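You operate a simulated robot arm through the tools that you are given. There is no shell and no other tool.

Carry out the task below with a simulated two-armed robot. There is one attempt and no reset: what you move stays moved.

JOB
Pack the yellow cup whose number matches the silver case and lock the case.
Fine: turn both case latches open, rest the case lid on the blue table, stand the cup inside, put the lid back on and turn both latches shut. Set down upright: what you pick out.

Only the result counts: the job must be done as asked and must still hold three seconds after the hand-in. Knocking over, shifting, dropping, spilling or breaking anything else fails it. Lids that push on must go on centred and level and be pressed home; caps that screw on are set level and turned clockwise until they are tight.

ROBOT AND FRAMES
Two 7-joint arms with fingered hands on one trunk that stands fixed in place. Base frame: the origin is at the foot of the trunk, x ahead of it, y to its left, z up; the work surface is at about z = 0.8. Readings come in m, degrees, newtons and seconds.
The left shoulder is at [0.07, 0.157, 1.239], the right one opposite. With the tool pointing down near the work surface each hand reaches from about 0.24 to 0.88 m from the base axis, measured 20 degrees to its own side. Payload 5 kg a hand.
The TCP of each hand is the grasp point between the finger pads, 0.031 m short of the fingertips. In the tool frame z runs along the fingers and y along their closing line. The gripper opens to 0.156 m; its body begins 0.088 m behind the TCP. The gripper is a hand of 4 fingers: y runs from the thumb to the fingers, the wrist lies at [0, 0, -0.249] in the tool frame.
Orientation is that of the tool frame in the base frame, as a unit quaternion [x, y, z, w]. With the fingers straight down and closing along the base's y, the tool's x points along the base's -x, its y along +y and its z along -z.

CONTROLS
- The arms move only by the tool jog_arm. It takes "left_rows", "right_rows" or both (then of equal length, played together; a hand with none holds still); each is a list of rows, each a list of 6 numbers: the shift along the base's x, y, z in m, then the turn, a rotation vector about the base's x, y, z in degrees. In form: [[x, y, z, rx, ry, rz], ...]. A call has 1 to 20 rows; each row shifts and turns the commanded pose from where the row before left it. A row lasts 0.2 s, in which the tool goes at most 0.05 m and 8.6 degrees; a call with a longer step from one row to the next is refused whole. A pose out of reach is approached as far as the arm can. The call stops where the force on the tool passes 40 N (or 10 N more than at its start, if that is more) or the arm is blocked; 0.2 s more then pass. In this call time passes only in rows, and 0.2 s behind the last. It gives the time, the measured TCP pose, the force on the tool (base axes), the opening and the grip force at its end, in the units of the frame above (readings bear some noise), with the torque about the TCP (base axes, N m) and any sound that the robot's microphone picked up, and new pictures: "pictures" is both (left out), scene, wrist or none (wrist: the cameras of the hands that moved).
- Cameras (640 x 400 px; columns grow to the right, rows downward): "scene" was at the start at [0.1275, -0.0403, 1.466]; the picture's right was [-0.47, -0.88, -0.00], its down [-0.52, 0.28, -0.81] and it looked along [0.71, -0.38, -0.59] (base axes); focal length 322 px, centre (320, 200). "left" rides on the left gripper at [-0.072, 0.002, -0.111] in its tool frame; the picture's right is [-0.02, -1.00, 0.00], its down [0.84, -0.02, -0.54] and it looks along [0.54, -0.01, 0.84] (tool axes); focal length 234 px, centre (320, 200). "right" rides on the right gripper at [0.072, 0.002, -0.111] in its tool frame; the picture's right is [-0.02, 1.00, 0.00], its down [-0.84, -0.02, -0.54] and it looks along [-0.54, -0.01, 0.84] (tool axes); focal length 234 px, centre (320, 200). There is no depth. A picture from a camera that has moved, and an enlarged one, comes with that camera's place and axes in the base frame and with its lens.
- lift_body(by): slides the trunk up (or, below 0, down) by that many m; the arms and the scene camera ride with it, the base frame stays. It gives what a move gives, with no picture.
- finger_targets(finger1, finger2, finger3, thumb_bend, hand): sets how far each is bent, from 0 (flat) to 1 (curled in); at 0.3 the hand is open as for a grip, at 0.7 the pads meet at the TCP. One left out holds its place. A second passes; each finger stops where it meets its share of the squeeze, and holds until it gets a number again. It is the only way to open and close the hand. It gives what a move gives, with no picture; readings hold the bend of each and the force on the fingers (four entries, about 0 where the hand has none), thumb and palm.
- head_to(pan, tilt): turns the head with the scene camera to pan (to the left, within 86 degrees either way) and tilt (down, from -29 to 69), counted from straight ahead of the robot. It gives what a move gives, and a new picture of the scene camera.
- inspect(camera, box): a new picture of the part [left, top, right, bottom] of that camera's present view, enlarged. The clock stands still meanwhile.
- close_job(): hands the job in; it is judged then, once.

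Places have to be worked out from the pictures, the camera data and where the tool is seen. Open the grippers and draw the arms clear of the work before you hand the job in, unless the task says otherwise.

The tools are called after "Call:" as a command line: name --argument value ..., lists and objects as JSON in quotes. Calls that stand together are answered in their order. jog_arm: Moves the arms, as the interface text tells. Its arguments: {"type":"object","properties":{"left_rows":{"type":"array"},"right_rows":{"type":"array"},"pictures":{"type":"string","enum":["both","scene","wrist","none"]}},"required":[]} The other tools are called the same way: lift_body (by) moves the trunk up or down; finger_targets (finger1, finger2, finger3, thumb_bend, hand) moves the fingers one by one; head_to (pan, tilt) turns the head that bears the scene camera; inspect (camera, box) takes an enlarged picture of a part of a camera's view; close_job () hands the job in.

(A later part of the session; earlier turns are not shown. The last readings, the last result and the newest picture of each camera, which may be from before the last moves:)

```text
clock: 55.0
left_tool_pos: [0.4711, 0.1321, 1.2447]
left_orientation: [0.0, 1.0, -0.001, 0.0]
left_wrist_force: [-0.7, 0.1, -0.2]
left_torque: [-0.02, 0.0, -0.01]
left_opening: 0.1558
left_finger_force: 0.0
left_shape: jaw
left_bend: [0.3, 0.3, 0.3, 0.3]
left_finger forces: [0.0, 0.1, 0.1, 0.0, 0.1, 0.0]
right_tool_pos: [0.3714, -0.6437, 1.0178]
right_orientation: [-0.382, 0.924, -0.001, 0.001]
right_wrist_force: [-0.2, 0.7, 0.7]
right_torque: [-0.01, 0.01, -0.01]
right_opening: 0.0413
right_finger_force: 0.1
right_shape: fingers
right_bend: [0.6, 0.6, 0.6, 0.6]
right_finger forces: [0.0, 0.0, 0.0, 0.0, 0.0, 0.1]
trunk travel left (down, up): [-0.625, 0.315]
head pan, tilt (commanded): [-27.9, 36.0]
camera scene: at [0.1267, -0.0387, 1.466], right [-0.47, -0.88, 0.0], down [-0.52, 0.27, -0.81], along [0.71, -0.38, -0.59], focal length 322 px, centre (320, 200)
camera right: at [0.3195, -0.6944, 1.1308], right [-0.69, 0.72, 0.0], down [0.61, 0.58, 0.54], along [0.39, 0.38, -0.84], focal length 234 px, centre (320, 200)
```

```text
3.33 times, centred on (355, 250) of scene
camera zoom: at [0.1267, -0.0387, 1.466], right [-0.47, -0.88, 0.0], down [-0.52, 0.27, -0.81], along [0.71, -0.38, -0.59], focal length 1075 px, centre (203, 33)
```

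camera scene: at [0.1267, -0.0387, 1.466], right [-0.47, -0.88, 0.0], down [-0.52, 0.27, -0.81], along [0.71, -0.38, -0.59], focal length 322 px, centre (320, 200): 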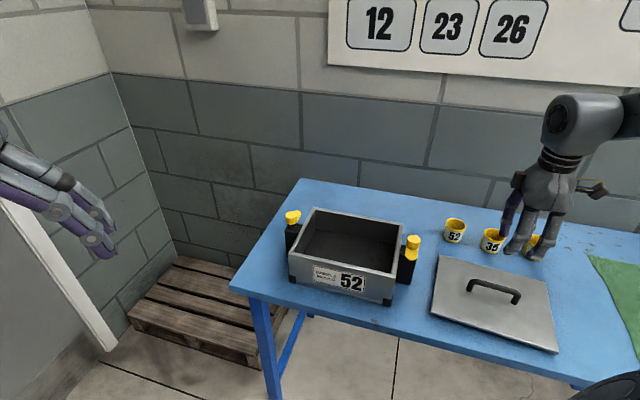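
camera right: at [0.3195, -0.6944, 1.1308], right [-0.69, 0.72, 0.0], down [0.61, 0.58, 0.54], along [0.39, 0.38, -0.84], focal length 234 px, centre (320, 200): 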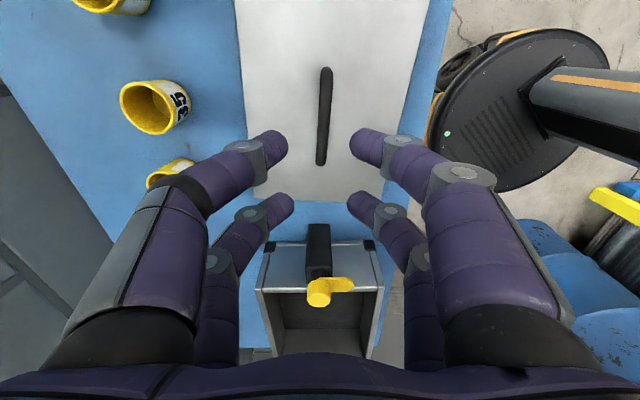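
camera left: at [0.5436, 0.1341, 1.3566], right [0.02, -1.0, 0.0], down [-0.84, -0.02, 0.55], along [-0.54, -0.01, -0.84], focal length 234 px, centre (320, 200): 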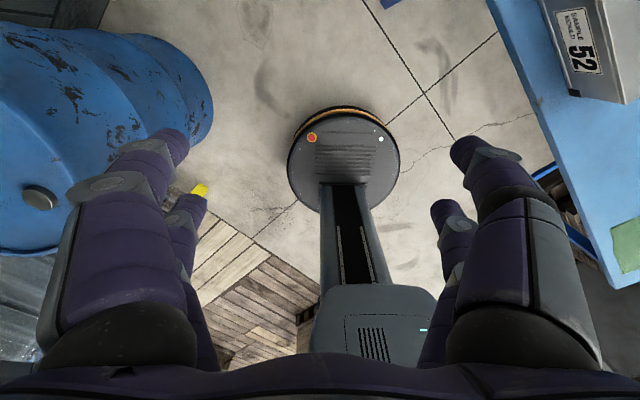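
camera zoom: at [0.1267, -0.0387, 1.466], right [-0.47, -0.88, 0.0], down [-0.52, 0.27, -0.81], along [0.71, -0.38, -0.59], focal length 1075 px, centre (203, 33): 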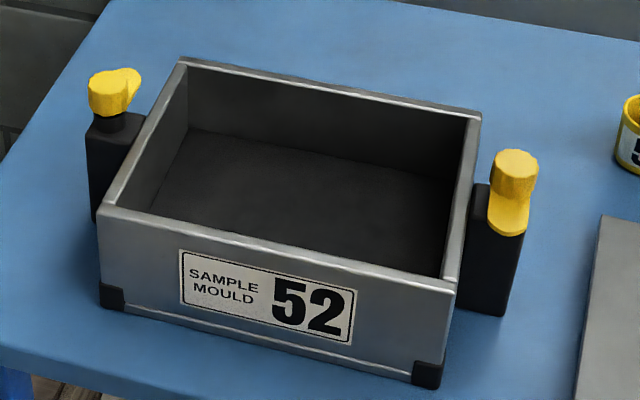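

The lid lies flat on the blue table, and case and cups are unmoved. I move above cup 52 at about (0.576, -0.727) with fingers opened to 0.5.

Call:
finger_targets --hand "right" --finger1 0.5 --finger2 0.5 --finger3 0.5 --thumb_bend 0.5

Call:
jog_arm --right_rows '[[0.029, -0.012, 0, 0, 0, 0], [0.029, -0.012, 0, 0, 0, 0], [0.029, -0.012, 0, 0, 0, 0], [0.029, -0.012, 0, 0, 0, 0], [0.029, -0.012, 0, 0, 0, 0], [0.029, -0.012, 0, 0, 0, 0], [0.031, -0.012, 0, 0, 0, 0]]' --pictures "both"

Call:
inspect --camera "right" --box '[200, 40, 440, 240]'

```text
clock: 56.0
left_tool_pos: [0.4705, 0.1319, 1.2449]
left_orientation: [0.0, 1.0, 0.0, 0.0]
left_wrist_force: [0.7, 0.7, -0.8]
left_torque: [-0.03, -0.01, -0.05]
left_opening: 0.1557
left_finger_force: 0.0
left_shape: jaw
left_bend: [0.3, 0.3, 0.3, 0.3]
left_finger forces: [0.0, 0.1, 0.1, 0.0, 0.0, 0.0]
right_tool_pos: [0.3734, -0.6454, 1.0168]
right_orientation: [-0.383, 0.924, -0.001, 0.0]
right_wrist_force: [-0.1, -1.3, -0.4]
right_torque: [0.01, 0.01, 0.0]
right_opening: 0.0803
right_finger_force: 0.1
right_shape: fingers
right_bend: [0.5, 0.5, 0.5, 0.5]
right_finger forces: [0.0, 0.0, 0.0, 0.1, 0.0, 0.0]
trunk travel left (down, up): [-0.625, 0.315]
head pan, tilt (commanded): [-27.9, 36.0]
```

```text
clock: 57.6
left_tool_pos: [0.4734, 0.1325, 1.2434]
left_orientation: [0.0, 1.0, 0.0, -0.001]
left_wrist_force: [0.1, 0.1, -0.1]
left_torque: [0.01, 0.02, -0.02]
left_opening: 0.156
left_finger_force: 0.0
left_shape: jaw
left_bend: [0.3, 0.3, 0.3, 0.3]
left_finger forces: [0.0, 0.1, 0.0, 0.1, 0.0, 0.0]
right_tool_pos: [0.5785, -0.7257, 1.0131]
right_orientation: [-0.383, 0.924, 0.0, -0.001]
right_wrist_force: [0.2, -0.6, -0.3]
right_torque: [0.05, 0.04, -0.01]
right_opening: 0.0804
right_finger_force: 0.1
right_shape: fingers
right_bend: [0.5, 0.5, 0.5, 0.5]
right_finger forces: [0.0, 0.1, 0.1, 0.1, 0.1, 0.1]
trunk travel left (down, up): [-0.625, 0.315]
head pan, tilt (commanded): [-27.9, 36.0]
camera scene: at [0.13, -0.0403, 1.4656], right [-0.47, -0.88, 0.0], down [-0.52, 0.28, -0.81], along [0.71, -0.38, -0.59], focal length 322 px, centre (320, 200)
camera right: at [0.5258, -0.775, 1.1271], right [-0.69, 0.72, 0.0], down [0.61, 0.58, 0.54], along [0.39, 0.38, -0.84], focal length 234 px, centre (320, 200)
```

scene: 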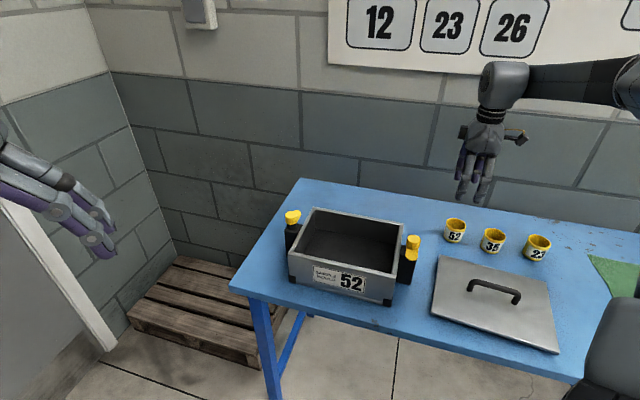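
right: 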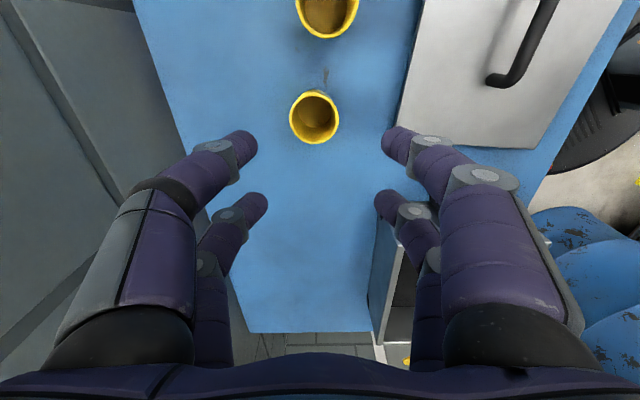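

```text
2.00 times, centred on (320, 140) of right
camera zoom: at [0.5258, -0.775, 1.1271], right [-0.69, 0.72, 0.0], down [0.61, 0.58, 0.54], along [0.39, 0.38, -0.84], focal length 468 px, centre (320, 320)
```

zoom: 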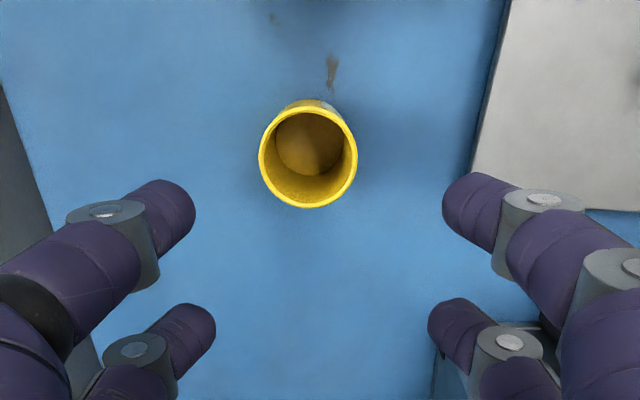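

Closer view puts the cup at about (0.577, -0.734), rim near z 0.858. I recentre, come down partway and measure again.

Call:
jog_arm --right_rows '[[-0.001, -0.004, -0.02, 0, 0, 0], [-0.0005, -0.0045, -0.03, 0, 0, 0], [0, 0, -0.03, 0, 0, 0]]' --pictures "both"

Call:
inspect --camera "right" --box '[200, 40, 440, 240]'

```text
clock: 58.4
left_tool_pos: [0.4712, 0.1311, 1.2452]
left_orientation: [0.0, 1.0, 0.0, 0.0]
left_wrist_force: [-0.1, 1.1, 0.1]
left_torque: [0.02, 0.0, 0.01]
left_opening: 0.156
left_finger_force: 0.0
left_shape: jaw
left_bend: [0.3, 0.3, 0.3, 0.3]
left_finger forces: [0.1, 0.0, 0.1, 0.1, 0.0, 0.1]
right_tool_pos: [0.5733, -0.7348, 0.9377]
right_orientation: [-0.381, 0.924, 0.001, 0.001]
right_wrist_force: [0.1, 0.0, -0.5]
right_torque: [-0.01, 0.0, 0.0]
right_opening: 0.0806
right_finger_force: 0.1
right_shape: fingers
right_bend: [0.5, 0.5, 0.5, 0.5]
right_finger forces: [0.1, 0.1, 0.0, 0.0, 0.1, 0.0]
trunk travel left (down, up): [-0.625, 0.315]
head pan, tilt (commanded): [-27.9, 36.0]
camera scene: at [0.1273, -0.0408, 1.466], right [-0.47, -0.88, 0.0], down [-0.52, 0.28, -0.81], along [0.71, -0.38, -0.59], focal length 322 px, centre (320, 200)
camera right: at [0.5203, -0.7844, 1.0488], right [-0.69, 0.72, 0.0], down [0.61, 0.58, 0.55], along [0.4, 0.38, -0.84], focal length 234 px, centre (320, 200)
```

scene: 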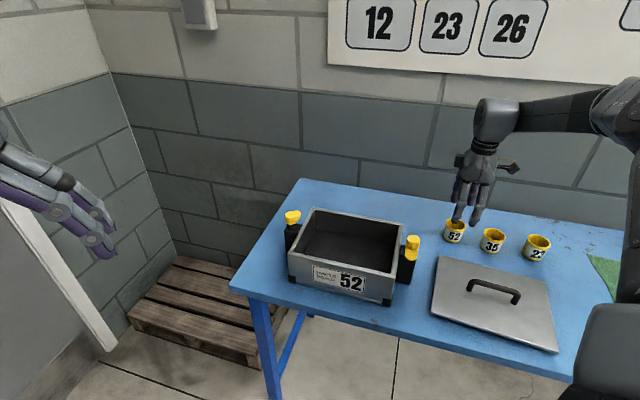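
right: 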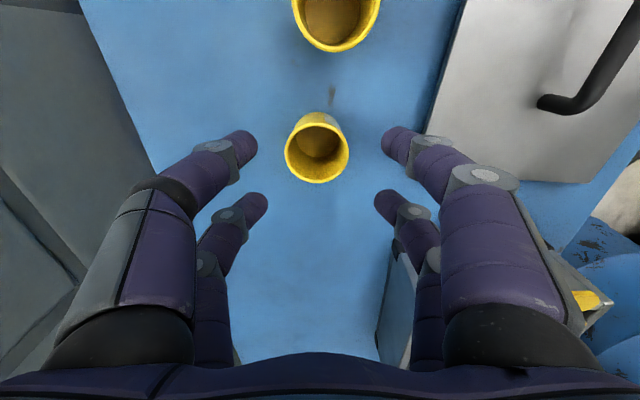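

```text
2.00 times, centred on (320, 140) of right
camera zoom: at [0.5203, -0.7844, 1.0488], right [-0.69, 0.72, 0.0], down [0.61, 0.58, 0.55], along [0.4, 0.38, -0.84], focal length 468 px, centre (320, 320)
```

zoom: 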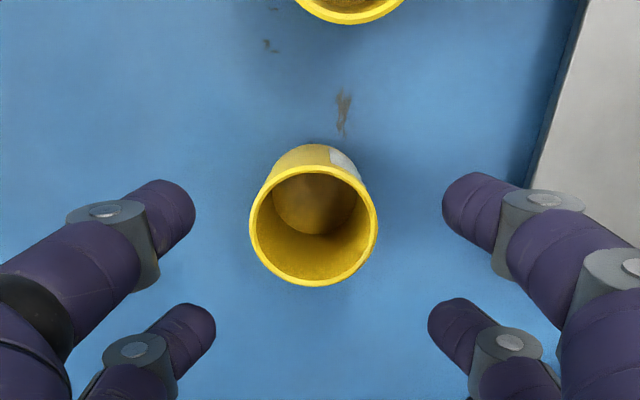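

Cup centre about (0.576, -0.734), rim z 0.858, hand is within 3 mm. I go down around it to z 0.86.

Call:
jog_arm --right_rows '[[0.001, -0.0004, -0.02, 0, 0, 0], [0.001, -0.0004, -0.02, 0, 0, 0], [0, 0, -0.02, 0, 0, 0], [0, 0, -0.012, 0, 0, 0], [0, 0, -0.006, 0, 0, 0]]' --pictures "both"

Call:
inspect --camera "right" --box '[200, 60, 440, 260]'

Call:
inspect --camera "scene" --box '[430, 170, 510, 260]'

```text
clock: 59.6
left_tool_pos: [0.4713, 0.1328, 1.245]
left_orientation: [0.0, 1.0, 0.0, -0.001]
left_wrist_force: [-0.5, 0.9, 0.0]
left_torque: [-0.03, -0.03, -0.02]
left_opening: 0.1558
left_finger_force: 0.1
left_shape: jaw
left_bend: [0.3, 0.3, 0.3, 0.3]
left_finger forces: [0.0, 0.0, 0.0, 0.0, 0.1, 0.0]
right_tool_pos: [0.5772, -0.7365, 0.8573]
right_orientation: [-0.382, 0.924, 0.0, 0.0]
right_wrist_force: [-0.8, 0.0, -0.5]
right_torque: [-0.01, -0.02, -0.01]
right_opening: 0.0805
right_finger_force: 0.0
right_shape: fingers
right_bend: [0.5, 0.5, 0.5, 0.5]
right_finger forces: [0.0, 0.1, 0.0, 0.1, 0.0, 0.0]
trunk travel left (down, up): [-0.625, 0.315]
head pan, tilt (commanded): [-27.9, 36.0]
camera scene: at [0.1275, -0.0403, 1.466], right [-0.47, -0.88, 0.0], down [-0.52, 0.28, -0.81], along [0.71, -0.38, -0.59], focal length 322 px, centre (320, 200)
camera right: at [0.5244, -0.7859, 0.971], right [-0.69, 0.72, 0.0], down [0.61, 0.58, 0.54], along [0.39, 0.38, -0.84], focal length 234 px, centre (320, 200)
```

scene: 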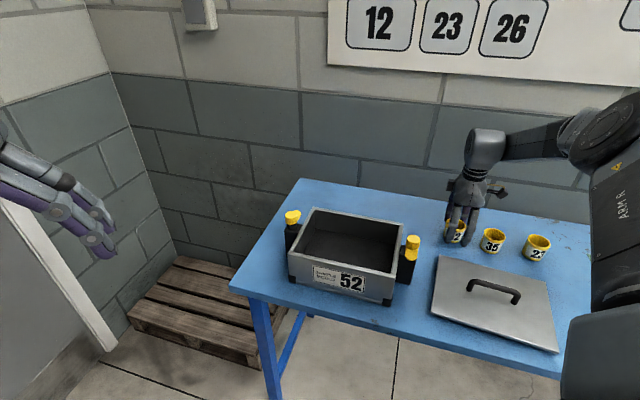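
right: 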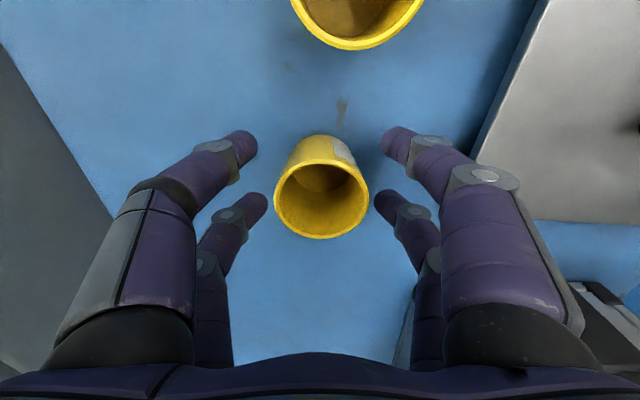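

```text
2.00 times, centred on (320, 160) of right
camera zoom: at [0.5244, -0.7859, 0.971], right [-0.69, 0.72, 0.0], down [0.61, 0.58, 0.54], along [0.39, 0.38, -0.84], focal length 468 px, centre (320, 280)
```

zoom: 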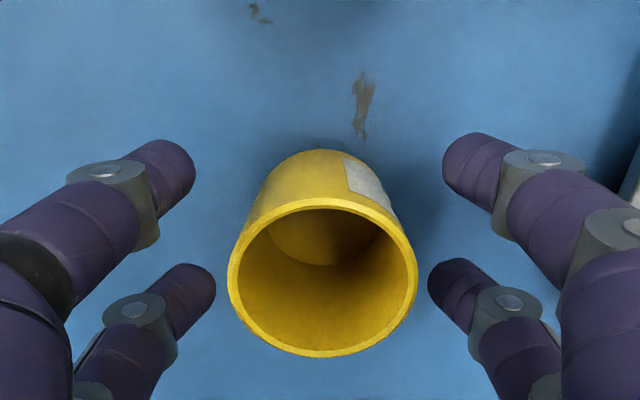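

```text
4.44 times, centred on (470, 215) of scene
camera zoom: at [0.1275, -0.0403, 1.466], right [-0.47, -0.88, 0.0], down [-0.52, 0.28, -0.81], along [0.71, -0.38, -0.59], focal length 1433 px, centre (-347, 133)
```

zoom: 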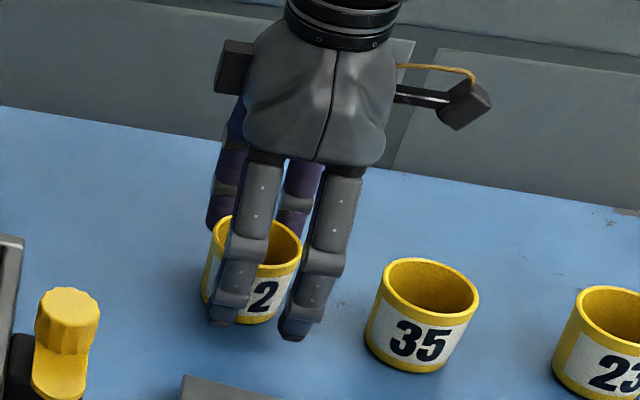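

The cup is centred between the four fingers, tips just above the table. I close gently in two stages.

Call:
finger_targets --hand "right" --finger1 0.57 --finger2 0.57 --finger3 0.57 --thumb_bend 0.57

Call:
inspect --camera "right" --box '[200, 60, 440, 260]'

```text
clock: 60.6
left_tool_pos: [0.4717, 0.1314, 1.2459]
left_orientation: [0.001, 1.0, 0.0, 0.001]
left_wrist_force: [-0.5, 0.6, 0.0]
left_torque: [-0.01, -0.02, -0.04]
left_opening: 0.1559
left_finger_force: 0.1
left_shape: jaw
left_bend: [0.3, 0.3, 0.3, 0.3]
left_finger forces: [0.0, 0.0, 0.0, 0.0, 0.1, 0.0]
right_tool_pos: [0.5781, -0.7356, 0.8599]
right_orientation: [-0.383, 0.924, 0.0, 0.0]
right_wrist_force: [-0.7, -0.4, -1.0]
right_torque: [0.0, 0.0, 0.02]
right_opening: 0.0578
right_finger_force: 0.0
right_shape: fingers
right_bend: [0.56, 0.56, 0.56, 0.56]
right_finger forces: [0.0, 0.1, 0.1, 0.1, 0.0, 0.1]
trunk travel left (down, up): [-0.625, 0.315]
head pan, tilt (commanded): [-27.9, 36.0]
```

```text
2.00 times, centred on (320, 160) of right
camera zoom: at [0.5246, -0.7859, 0.9713], right [-0.69, 0.72, 0.0], down [0.61, 0.58, 0.54], along [0.39, 0.38, -0.84], focal length 468 px, centre (320, 280)
```

zoom: 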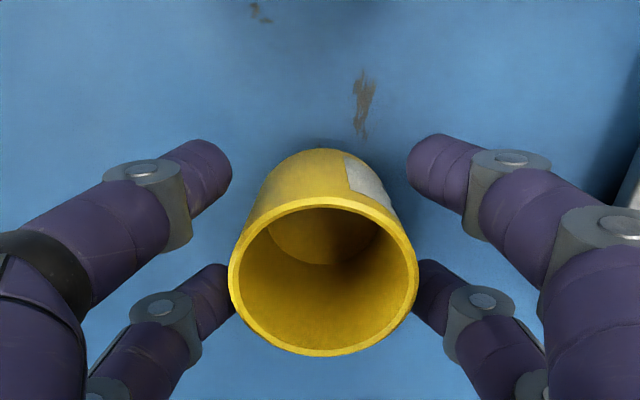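

Call:
finger_targets --hand "right" --finger1 0.66 --finger2 0.66 --finger3 0.66 --thumb_bend 0.66

Call:
inspect --camera "right" --box '[200, 60, 440, 260]'

Call:
inspect --camera "scene" --box '[430, 170, 510, 260]'

```text
clock: 61.6
left_tool_pos: [0.471, 0.133, 1.2452]
left_orientation: [0.0, 1.0, 0.0, 0.0]
left_wrist_force: [-0.2, -0.1, -0.6]
left_torque: [0.01, 0.04, 0.0]
left_opening: 0.1561
left_finger_force: 0.0
left_shape: jaw
left_bend: [0.3, 0.3, 0.3, 0.3]
left_finger forces: [0.0, 0.0, 0.0, 0.1, 0.0, 0.0]
right_tool_pos: [0.5776, -0.7356, 0.8575]
right_orientation: [-0.382, 0.924, 0.0, 0.0]
right_wrist_force: [-0.2, 1.0, 0.0]
right_torque: [0.01, 0.02, 0.01]
right_opening: 0.0294
right_finger_force: 8.1
right_shape: fingers
right_bend: [0.63, 0.6, 0.6, 0.64]
right_finger forces: [2.7, 5.7, 4.9, 0.0, 3.0, 0.0]
trunk travel left (down, up): [-0.625, 0.315]
head pan, tilt (commanded): [-27.9, 36.0]
```

```text
2.00 times, centred on (320, 160) of right
camera zoom: at [0.5245, -0.7859, 0.9712], right [-0.69, 0.72, 0.0], down [0.61, 0.58, 0.54], along [0.39, 0.38, -0.84], focal length 468 px, centre (320, 280)
```

zoom: 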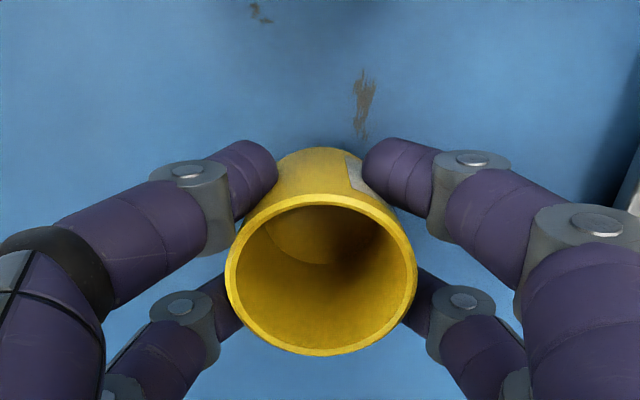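

```text
4.44 times, centred on (470, 215) of scene
camera zoom: at [0.1276, -0.0404, 1.4659], right [-0.47, -0.88, 0.0], down [-0.52, 0.28, -0.81], along [0.71, -0.38, -0.59], focal length 1433 px, centre (-347, 133)
```

zoom: 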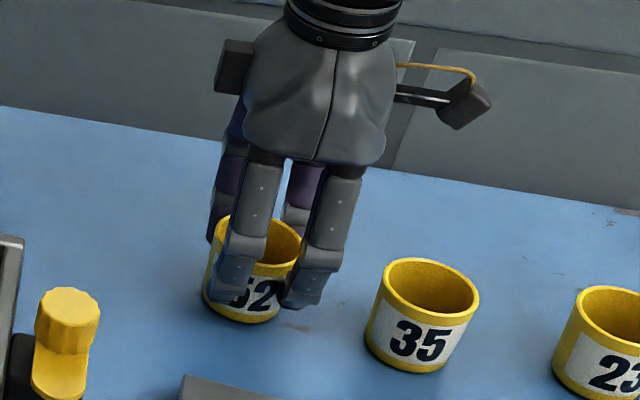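

All four fingers bear on the cup (3-6 N each) and it is still upright. I lift 2 cm and check the grip.

Call:
jog_arm --right_rows '[[0, 0, 0.004, 0, 0, 0], [0, 0, 0.006, 0, 0, 0], [0, 0, 0.01, 0, 0, 0]]' --pictures "none"

Call:
inspect --camera "right" --box '[200, 60, 440, 260]'

Call:
inspect --camera "scene" --box '[430, 170, 510, 260]'

```text
clock: 62.4
left_tool_pos: [0.4719, 0.1321, 1.2457]
left_orientation: [0.001, 1.0, 0.0, 0.0]
left_wrist_force: [0.3, 0.6, -0.5]
left_torque: [0.01, 0.01, -0.02]
left_opening: 0.1557
left_finger_force: 0.0
left_shape: jaw
left_bend: [0.3, 0.3, 0.3, 0.3]
left_finger forces: [0.0, 0.0, 0.0, 0.0, 0.0, 0.0]
right_tool_pos: [0.5772, -0.7354, 0.8795]
right_orientation: [-0.384, 0.923, 0.0, 0.0]
right_wrist_force: [0.0, -0.1, -1.1]
right_torque: [-0.01, 0.02, 0.02]
right_opening: 0.0292
right_finger_force: 8.8
right_shape: fingers
right_bend: [0.63, 0.6, 0.6, 0.64]
right_finger forces: [2.6, 5.7, 5.0, 0.1, 3.1, 0.0]
trunk travel left (down, up): [-0.625, 0.315]
head pan, tilt (commanded): [-27.9, 36.0]
```

```text
2.00 times, centred on (320, 160) of right
camera zoom: at [0.5252, -0.7852, 0.9919], right [-0.69, 0.72, 0.0], down [0.61, 0.58, 0.54], along [0.39, 0.38, -0.84], focal length 468 px, centre (320, 280)
```

zoom: 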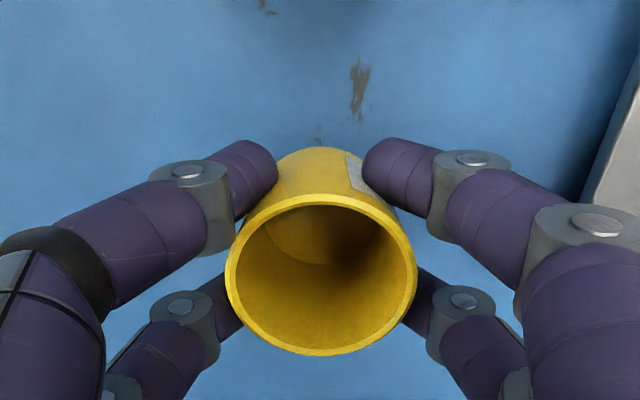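

```text
4.44 times, centred on (470, 215) of scene
camera zoom: at [0.1274, -0.04, 1.466], right [-0.47, -0.88, 0.0], down [-0.52, 0.28, -0.81], along [0.71, -0.38, -0.59], focal length 1433 px, centre (-347, 133)
```

zoom: 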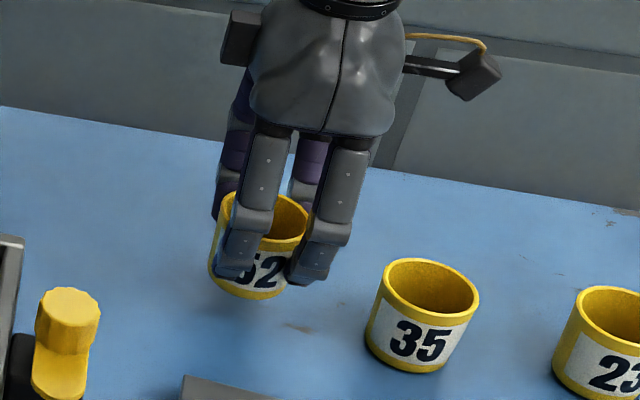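

The cup is held firmly and upright. I lift it to z 1.04 and carry it over the case.

Call:
jog_arm --right_rows '[[0, 0, 0.02, 0, 0, 0], [0, 0, 0.03, 0, 0, 0], [0, 0, 0.035, 0, 0, 0], [0, 0, 0.035, 0, 0, 0], [0, 0, 0.03, 0, 0, 0], [0, 0.01, 0.01, 0, 0, 0], [0.003, 0.02, 0, 0, 0, 0], [0.005, 0.03, 0, 0, 0, 0], [0.005, 0.03, 0, 0, 0, 0], [0.005, 0.035, 0, 0, 0, 0], [0.006, 0.035, 0, 0, 0, 0], [0.006, 0.035, 0, 0, 0, 0], [0.006, 0.035, 0, 0, 0, 0], [0.006, 0.035, 0, 0, 0, 0], [0.005, 0.03, 0, 0, 0, 0], [0.004, 0.025, 0, 0, 0, 0], [0.003, 0.015, 0, 0, 0, 0], [0.001, 0.008, 0, 0, 0, 0]]' --pictures "both"

Call:
inspect --camera "right" --box '[180, 60, 460, 300]'

Call:
inspect --camera "scene" --box '[260, 130, 440, 310]'

```text
clock: 66.2
left_tool_pos: [0.4721, 0.1328, 1.2454]
left_orientation: [-0.001, 1.0, 0.0, 0.0]
left_wrist_force: [0.4, -0.5, -0.1]
left_torque: [-0.02, -0.03, 0.0]
left_opening: 0.1559
left_finger_force: 0.1
left_shape: jaw
left_bend: [0.3, 0.3, 0.3, 0.3]
left_finger forces: [0.0, 0.0, 0.0, 0.0, 0.0, 0.1]
right_tool_pos: [0.6311, -0.3925, 1.0378]
right_orientation: [-0.383, 0.924, 0.0, 0.0]
right_wrist_force: [0.6, 0.6, -1.2]
right_torque: [-0.03, 0.02, 0.02]
right_opening: 0.029
right_finger_force: 8.3
right_shape: fingers
right_bend: [0.63, 0.6, 0.6, 0.65]
right_finger forces: [2.4, 5.7, 5.0, 0.1, 3.3, 0.1]
trunk travel left (down, up): [-0.625, 0.315]
head pan, tilt (commanded): [-27.9, 36.0]
camera scene: at [0.1277, -0.04, 1.4659], right [-0.47, -0.88, 0.0], down [-0.52, 0.28, -0.81], along [0.71, -0.38, -0.59], focal length 322 px, centre (320, 200)
camera right: at [0.5792, -0.4428, 1.1509], right [-0.69, 0.72, 0.0], down [0.61, 0.58, 0.54], along [0.39, 0.38, -0.84], focal length 234 px, centre (320, 200)
```

scene: 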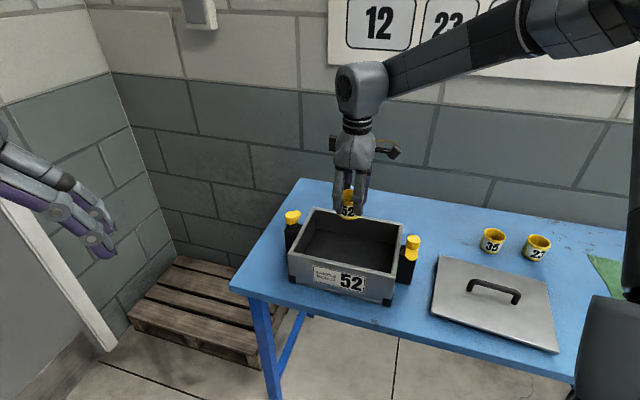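
right: 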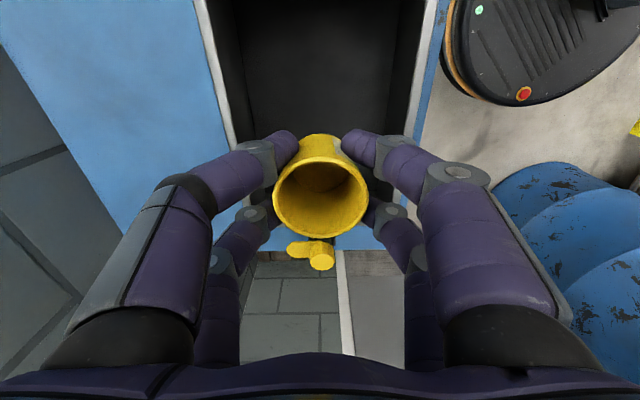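

```text
1.67 times, centred on (320, 180) of right
camera zoom: at [0.5792, -0.4428, 1.1509], right [-0.69, 0.72, 0.0], down [0.61, 0.58, 0.54], along [0.39, 0.38, -0.84], focal length 390 px, centre (320, 233)
```

zoom: 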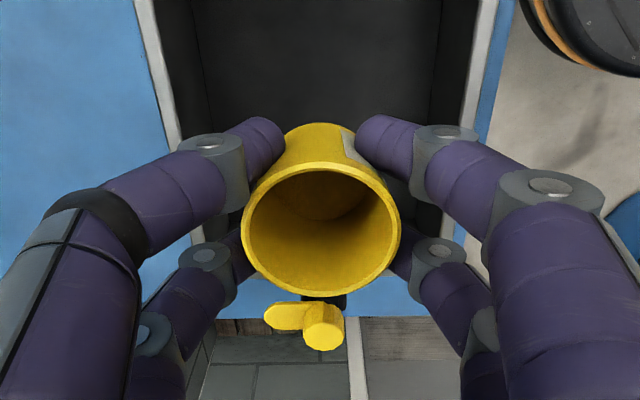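

```text
2.22 times, centred on (350, 220) of scene
camera zoom: at [0.1277, -0.04, 1.4659], right [-0.47, -0.88, 0.0], down [-0.52, 0.28, -0.81], along [0.71, -0.38, -0.59], focal length 717 px, centre (253, 156)
```

zoom: 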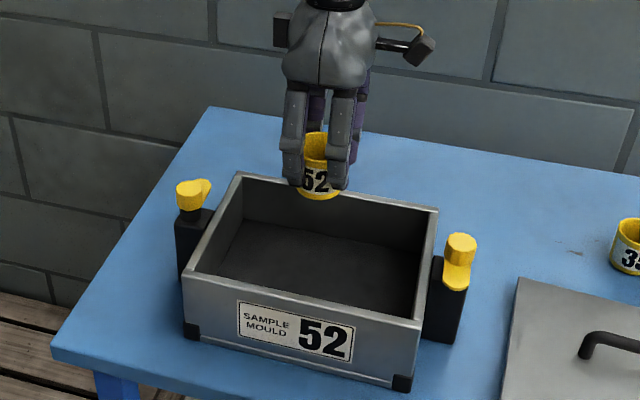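

The cup is centred over the open case. I lower it inside in steps, watching for wall or floor contact.

Call:
jog_arm --right_rows '[[0, 0, -0.02, 0, 0, 0], [0, 0, -0.03, 0, 0, 0], [0, 0, -0.03, 0, 0, 0], [0, 0, -0.03, 0, 0, 0], [0, 0, -0.025, 0, 0, 0], [0, 0, -0.015, 0, 0, 0]]' --pictures "both"

Call:
inspect --camera "scene" --box '[270, 170, 430, 310]'

```text
clock: 67.6
left_tool_pos: [0.4711, 0.1322, 1.2469]
left_orientation: [0.0, 1.0, 0.0, 0.0]
left_wrist_force: [0.2, -0.5, -0.3]
left_torque: [0.0, 0.0, -0.02]
left_opening: 0.156
left_finger_force: 0.1
left_shape: jaw
left_bend: [0.3, 0.3, 0.3, 0.3]
left_finger forces: [0.1, 0.1, 0.0, 0.0, 0.0, 0.0]
right_tool_pos: [0.6316, -0.3913, 0.8909]
right_orientation: [-0.382, 0.924, -0.001, 0.002]
right_wrist_force: [1.3, -1.4, 4.1]
right_torque: [0.01, -0.01, 0.01]
right_opening: 0.028
right_finger_force: 10.2
right_shape: fingers
right_bend: [0.63, 0.6, 0.6, 0.65]
right_finger forces: [3.2, 6.5, 6.6, 0.0, 4.0, 0.1]
trunk travel left (down, up): [-0.625, 0.315]
head pan, tilt (commanded): [-27.9, 36.0]
camera scene: at [0.1257, -0.0394, 1.4664], right [-0.47, -0.88, 0.0], down [-0.52, 0.28, -0.81], along [0.72, -0.38, -0.59], focal length 322 px, centre (320, 200)
camera right: at [0.5789, -0.4421, 1.0032], right [-0.69, 0.72, 0.0], down [0.61, 0.58, 0.55], along [0.4, 0.38, -0.84], focal length 234 px, centre (320, 200)
```

scene: 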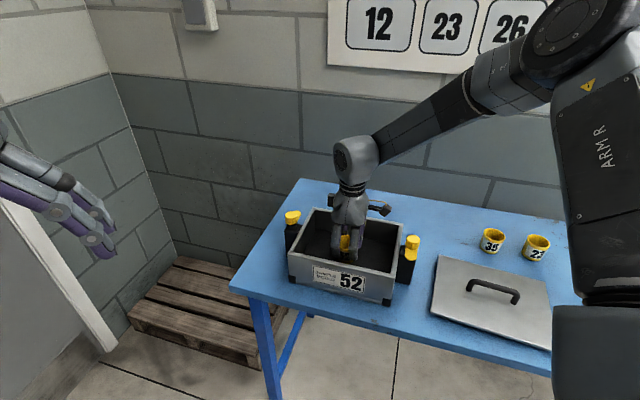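
right: 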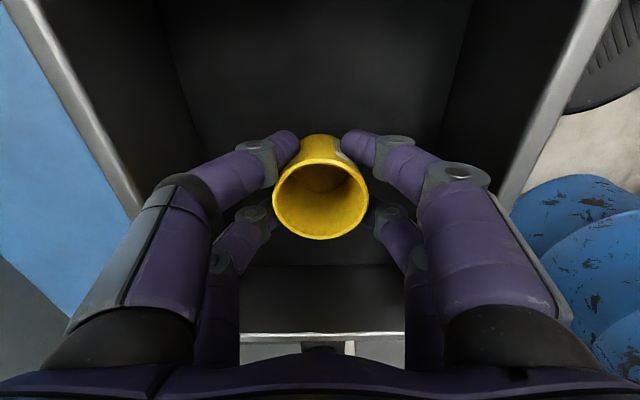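

```text
2.86 times, centred on (350, 240) of scene
camera zoom: at [0.1257, -0.0394, 1.4664], right [-0.47, -0.88, 0.0], down [-0.52, 0.28, -0.81], along [0.72, -0.38, -0.59], focal length 921 px, centre (234, 86)
```

zoom: 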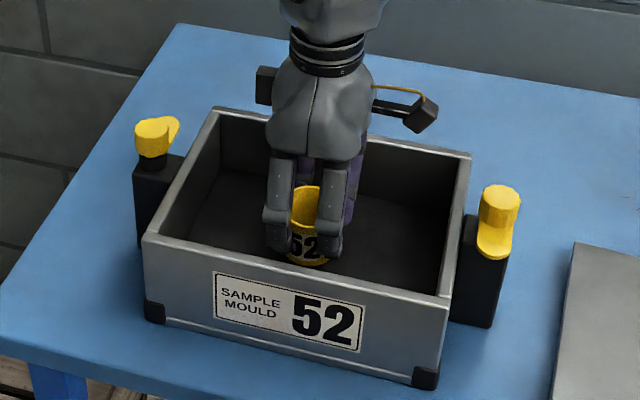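

Light contact at z 0.891, so the case floor seems to lie near z 0.833. I check with 1.5 mm more.

Call:
jog_arm --right_rows '[[0, 0, -0.0015, 0, 0, 0]]' --pictures "none"

Call:
inspect --camera "scene" --box '[320, 200, 380, 250]'

Call:
inspect --camera "right" --box '[200, 60, 440, 260]'

```text
clock: 68.0
left_tool_pos: [0.47, 0.1332, 1.2465]
left_orientation: [0.0, 1.0, 0.001, 0.001]
left_wrist_force: [0.2, -0.1, -0.1]
left_torque: [0.02, 0.01, 0.03]
left_opening: 0.1562
left_finger_force: 0.1
left_shape: jaw
left_bend: [0.3, 0.3, 0.3, 0.3]
left_finger forces: [0.0, 0.0, 0.0, 0.0, 0.0, 0.1]
right_tool_pos: [0.6313, -0.3921, 0.8893]
right_orientation: [-0.382, 0.924, -0.001, 0.002]
right_wrist_force: [-0.4, -1.0, 13.4]
right_torque: [0.03, -0.08, 0.0]
right_opening: 0.0274
right_finger_force: 11.7
right_shape: fingers
right_bend: [0.63, 0.6, 0.6, 0.65]
right_finger forces: [3.7, 7.2, 7.1, 0.0, 4.6, 0.1]
trunk travel left (down, up): [-0.625, 0.315]
head pan, tilt (commanded): [-27.9, 36.0]
```

```text
8.00 times, centred on (350, 225) of scene
camera zoom: at [0.1255, -0.0391, 1.4663], right [-0.47, -0.88, 0.0], down [-0.52, 0.27, -0.81], along [0.72, -0.38, -0.59], focal length 2580 px, centre (80, 0)
```

zoom: 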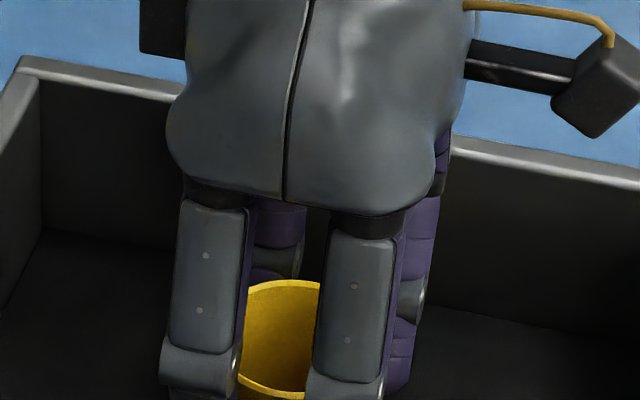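

```text
2.00 times, centred on (320, 160) of right
camera zoom: at [0.579, -0.4419, 1.0021], right [-0.69, 0.72, 0.0], down [0.61, 0.58, 0.55], along [0.4, 0.37, -0.84], focal length 468 px, centre (320, 280)
```

zoom: 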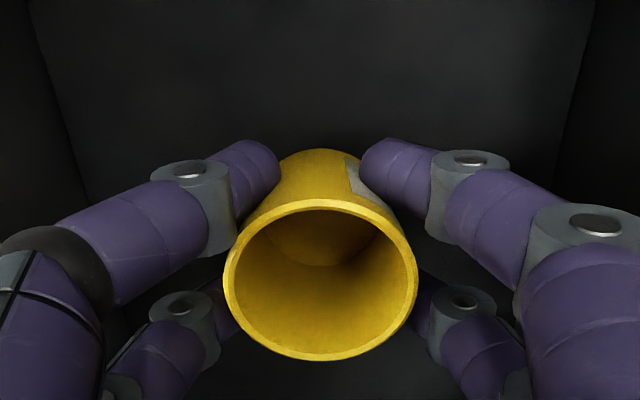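

Force rises to 13 N, so the cup stands on the floor. I unload 1 mm and open the fingers gently.

Call:
jog_arm --right_rows '[[0, 0, 0.0015, 0, 0, 0]]' --pictures "none"

Call:
finger_targets --hand "right" --finger1 0.57 --finger2 0.57 --finger3 0.57 --thumb_bend 0.57

Call:
finger_targets --hand "right" --finger1 0.5 --finger2 0.5 --finger3 0.5 --thumb_bend 0.5

Call:
inspect --camera "right" --box '[160, 40, 480, 300]'

```text
clock: 68.4
left_tool_pos: [0.4708, 0.1326, 1.2461]
left_orientation: [0.0, 1.0, 0.0, 0.001]
left_wrist_force: [-0.6, -1.2, -0.5]
left_torque: [0.02, -0.02, 0.0]
left_opening: 0.1562
left_finger_force: 0.0
left_shape: jaw
left_bend: [0.3, 0.3, 0.3, 0.3]
left_finger forces: [0.0, 0.0, 0.1, 0.0, 0.0, 0.0]
right_tool_pos: [0.6324, -0.3921, 0.89]
right_orientation: [-0.383, 0.924, -0.001, 0.0]
right_wrist_force: [0.4, -0.9, 12.4]
right_torque: [0.05, -0.09, 0.02]
right_opening: 0.0273
right_finger_force: 11.3
right_shape: fingers
right_bend: [0.63, 0.6, 0.6, 0.65]
right_finger forces: [3.8, 7.5, 7.0, 0.0, 4.4, 0.1]
trunk travel left (down, up): [-0.625, 0.315]
head pan, tilt (commanded): [-27.9, 36.0]
```

```text
clock: 69.4
left_tool_pos: [0.4703, 0.1315, 1.2454]
left_orientation: [0.0, 1.0, 0.0, 0.0]
left_wrist_force: [0.5, 0.0, -0.4]
left_torque: [0.04, 0.02, -0.01]
left_opening: 0.1558
left_finger_force: 0.1
left_shape: jaw
left_bend: [0.3, 0.3, 0.3, 0.3]
left_finger forces: [0.1, 0.0, 0.0, 0.0, 0.0, 0.1]
right_tool_pos: [0.6333, -0.392, 0.8881]
right_orientation: [-0.382, 0.924, 0.0, -0.001]
right_wrist_force: [0.5, 0.1, -0.3]
right_torque: [0.0, -0.03, 0.01]
right_opening: 0.0566
right_finger_force: 0.0
right_shape: fingers
right_bend: [0.56, 0.56, 0.56, 0.56]
right_finger forces: [0.0, 0.0, 0.0, 0.0, 0.0, 0.0]
trunk travel left (down, up): [-0.625, 0.315]
head pan, tilt (commanded): [-27.9, 36.0]
```

```text
clock: 70.4
left_tool_pos: [0.4718, 0.131, 1.2456]
left_orientation: [0.0, 1.0, 0.0, 0.0]
left_wrist_force: [0.1, 0.5, -0.1]
left_torque: [0.01, 0.0, -0.01]
left_opening: 0.1558
left_finger_force: 0.1
left_shape: jaw
left_bend: [0.3, 0.3, 0.3, 0.3]
left_finger forces: [0.0, 0.0, 0.1, 0.0, 0.0, 0.1]
right_tool_pos: [0.6321, -0.3924, 0.8875]
right_orientation: [-0.382, 0.924, 0.001, -0.001]
right_wrist_force: [-0.1, 0.6, 0.5]
right_torque: [0.0, 0.01, -0.04]
right_opening: 0.0804
right_finger_force: 0.1
right_shape: fingers
right_bend: [0.5, 0.5, 0.5, 0.5]
right_finger forces: [0.1, 0.1, 0.1, 0.0, 0.0, 0.0]
trunk travel left (down, up): [-0.625, 0.315]
head pan, tilt (commanded): [-27.9, 36.0]
```

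```text
1.54 times, centred on (320, 170) of right
camera zoom: at [0.5803, -0.4428, 1.0009], right [-0.69, 0.72, 0.0], down [0.61, 0.58, 0.54], along [0.39, 0.38, -0.84], focal length 360 px, centre (320, 246)
```

zoom: 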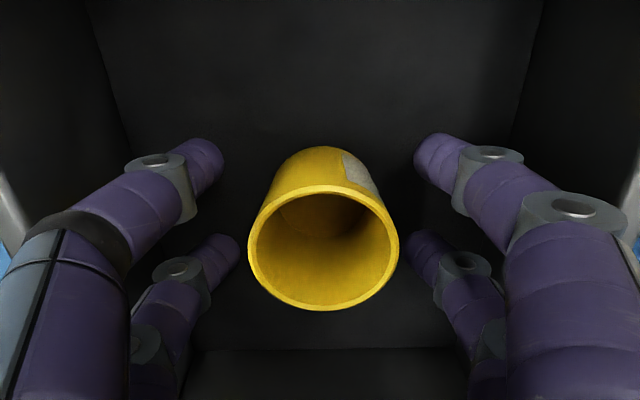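

The cup stands free inside with the fingers clear of it. I raise the hand straight up.

Call:
jog_arm --right_rows '[[0, 0, 0.015, 0, 0, 0], [0, 0, 0.025, 0, 0, 0], [0, 0, 0.035, 0, 0, 0], [0, 0, 0.04, 0, 0, 0], [0, 0, 0.035, 0, 0, 0]]' --pictures "both"

Call:
inspect --camera "scene" --box '[270, 190, 430, 310]'

```text
clock: 71.6
left_tool_pos: [0.4711, 0.132, 1.2451]
left_orientation: [0.001, 1.0, -0.001, 0.0]
left_wrist_force: [-0.1, -0.8, -0.4]
left_torque: [-0.02, -0.02, 0.0]
left_opening: 0.1557
left_finger_force: 0.0
left_shape: jaw
left_bend: [0.3, 0.3, 0.3, 0.3]
left_finger forces: [0.0, 0.0, 0.0, 0.0, 0.0, 0.0]
right_tool_pos: [0.635, -0.392, 1.0407]
right_orientation: [-0.382, 0.924, 0.0, 0.0]
right_wrist_force: [-0.5, 0.3, 0.3]
right_torque: [-0.01, -0.02, 0.0]
right_opening: 0.0806
right_finger_force: 0.0
right_shape: fingers
right_bend: [0.5, 0.5, 0.5, 0.5]
right_finger forces: [0.0, 0.0, 0.1, 0.0, 0.1, 0.0]
trunk travel left (down, up): [-0.625, 0.315]
head pan, tilt (commanded): [-27.9, 36.0]
camera scene: at [0.1267, -0.0396, 1.466], right [-0.47, -0.88, 0.0], down [-0.52, 0.28, -0.81], along [0.71, -0.38, -0.59], focal length 322 px, centre (320, 200)
camera right: at [0.5813, -0.4424, 1.153], right [-0.69, 0.72, 0.0], down [0.61, 0.58, 0.54], along [0.39, 0.37, -0.84], focal length 234 px, centre (320, 200)
```

scene: 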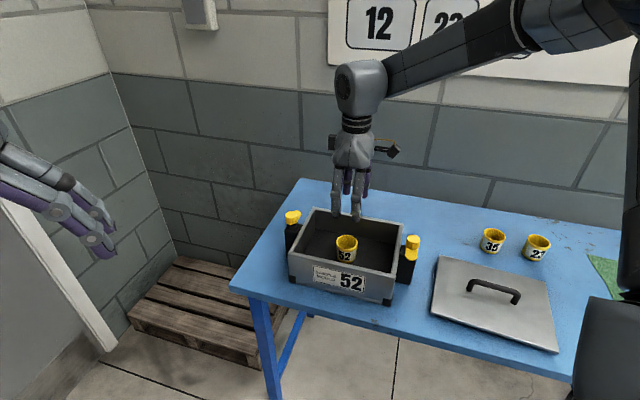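
right: 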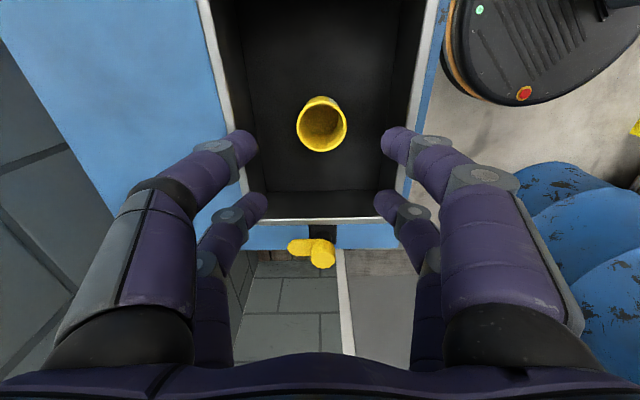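

```text
3.33 times, centred on (350, 250) of scene
camera zoom: at [0.1267, -0.0396, 1.466], right [-0.47, -0.88, 0.0], down [-0.52, 0.28, -0.81], along [0.71, -0.38, -0.59], focal length 1075 px, centre (220, 33)
```

zoom: 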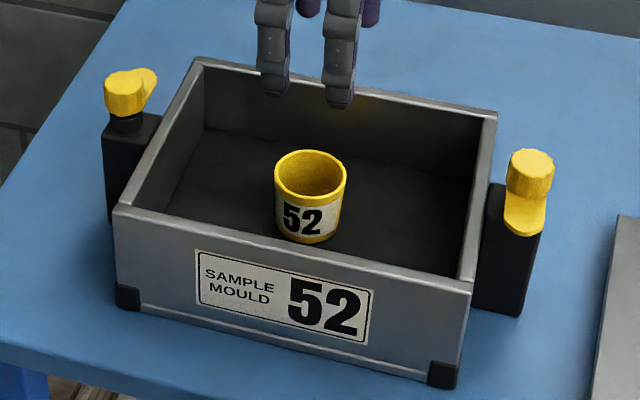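

The cup 52 stands upright in the case centre. Now I go back above the lid, turning 3 degrees to match its yaw, and set the fingers to 0.59.

Call:
jog_arm --right_rows '[[-0.024, -0.0228, 0, 0, 0, 0], [-0.024, -0.0228, 0, 0, 0, 0], [-0.024, -0.0228, 0, 0, 0, 0], [-0.024, -0.0228, 0, 0, 0, 0], [-0.024, -0.0228, 0, 0, 0, 0], [-0.024, -0.0228, -0.005, 0, 0, 0], [-0.024, -0.0228, -0.01, 0, 0, 0], [-0.024, -0.0228, -0.01, 0, 0, 0], [-0.024, -0.0228, -0.01, 0, 0, -1], [-0.024, -0.0228, -0.01, 0, 0, -1], [-0.0236, -0.023, -0.01, 0, 0, -1]]' --pictures "both"

Call:
finger_targets --hand "right" --finger1 0.59 --finger2 0.59 --finger3 0.59 --thumb_bend 0.59

Call:
inspect --camera "right" --box '[180, 40, 460, 260]'

Call:
inspect --camera "scene" --box '[420, 220, 580, 360]'

```text
clock: 74.0
left_tool_pos: [0.4704, 0.1311, 1.2454]
left_orientation: [0.0, 1.0, 0.0, -0.001]
left_wrist_force: [0.2, 0.0, -0.3]
left_torque: [0.03, -0.02, -0.02]
left_opening: 0.1558
left_finger_force: 0.0
left_shape: jaw
left_bend: [0.3, 0.3, 0.3, 0.3]
left_finger forces: [0.0, 0.0, 0.0, 0.0, 0.0, 0.0]
right_tool_pos: [0.3673, -0.6448, 0.982]
right_orientation: [-0.358, 0.934, 0.0, 0.001]
right_wrist_force: [-1.1, -0.2, -0.3]
right_torque: [0.01, -0.01, -0.01]
right_opening: 0.0802
right_finger_force: 0.1
right_shape: fingers
right_bend: [0.5, 0.5, 0.5, 0.5]
right_finger forces: [0.0, 0.0, 0.0, 0.0, 0.0, 0.0]
trunk travel left (down, up): [-0.625, 0.315]
head pan, tilt (commanded): [-27.9, 36.0]
camera scene: at [0.1264, -0.0409, 1.4661], right [-0.47, -0.88, 0.0], down [-0.52, 0.28, -0.81], along [0.72, -0.38, -0.59], focal length 322 px, centre (320, 200)
camera right: at [0.312, -0.6927, 1.0951], right [-0.65, 0.76, 0.0], down [0.64, 0.55, 0.55], along [0.41, 0.35, -0.84], focal length 234 px, centre (320, 200)
```

scene: 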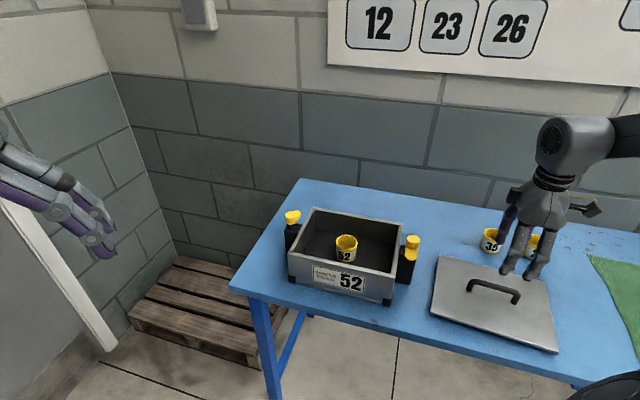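
right: 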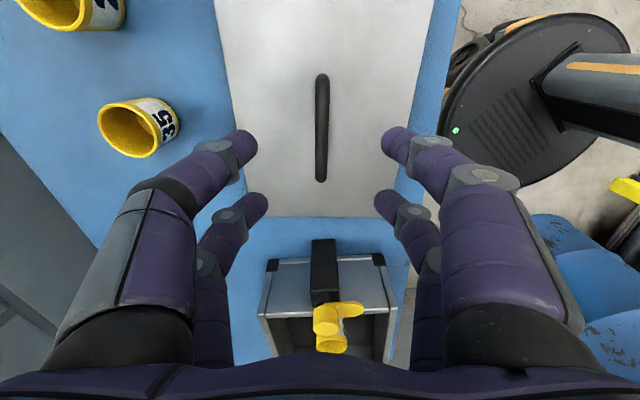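

```text
clock: 75.0
left_tool_pos: [0.4717, 0.1322, 1.2445]
left_orientation: [0.001, 1.0, 0.0, 0.0]
left_wrist_force: [1.2, -0.2, 0.9]
left_torque: [-0.01, 0.02, -0.04]
left_opening: 0.1558
left_finger_force: 0.0
left_shape: jaw
left_bend: [0.3, 0.3, 0.3, 0.3]
left_finger forces: [0.1, 0.1, 0.0, 0.0, 0.0, 0.0]
right_tool_pos: [0.3675, -0.6435, 0.9823]
right_orientation: [-0.358, 0.934, 0.001, 0.0]
right_wrist_force: [-0.3, 0.8, 0.6]
right_torque: [0.02, -0.02, 0.01]
right_opening: 0.0458
right_finger_force: 0.1
right_shape: fingers
right_bend: [0.59, 0.59, 0.59, 0.59]
right_finger forces: [0.1, 0.1, 0.0, 0.1, 0.0, 0.1]
trunk travel left (down, up): [-0.625, 0.315]
head pan, tilt (commanded): [-27.9, 36.0]
```

```text
1.82 times, centred on (320, 150) of right
camera zoom: at [0.3128, -0.692, 1.0952], right [-0.65, 0.76, 0.0], down [0.64, 0.55, 0.54], along [0.41, 0.35, -0.84], focal length 426 px, centre (320, 291)
```

zoom: 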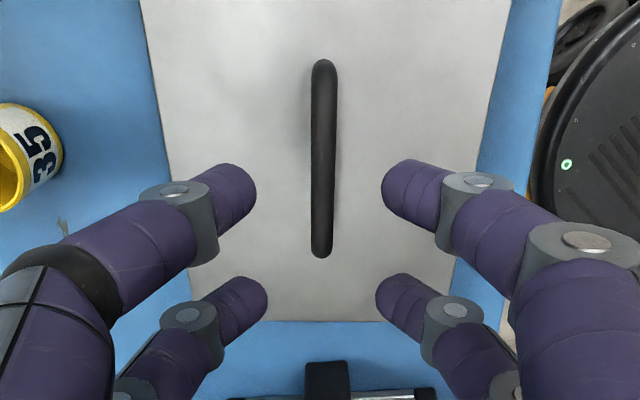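

```text
2.86 times, centred on (500, 290) of scene
camera zoom: at [0.1273, -0.0404, 1.466], right [-0.47, -0.88, 0.0], down [-0.52, 0.28, -0.81], along [0.71, -0.38, -0.59], focal length 921 px, centre (-194, -57)
```

zoom: 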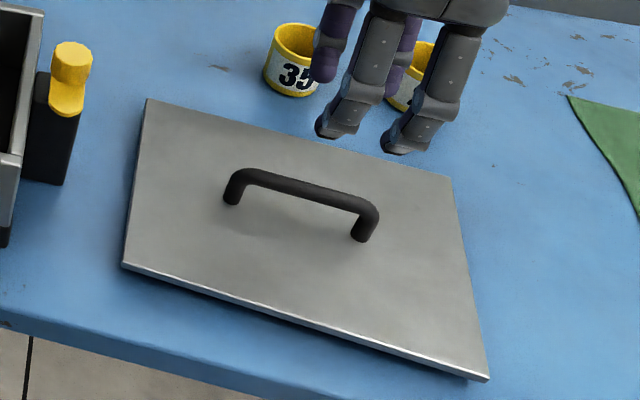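

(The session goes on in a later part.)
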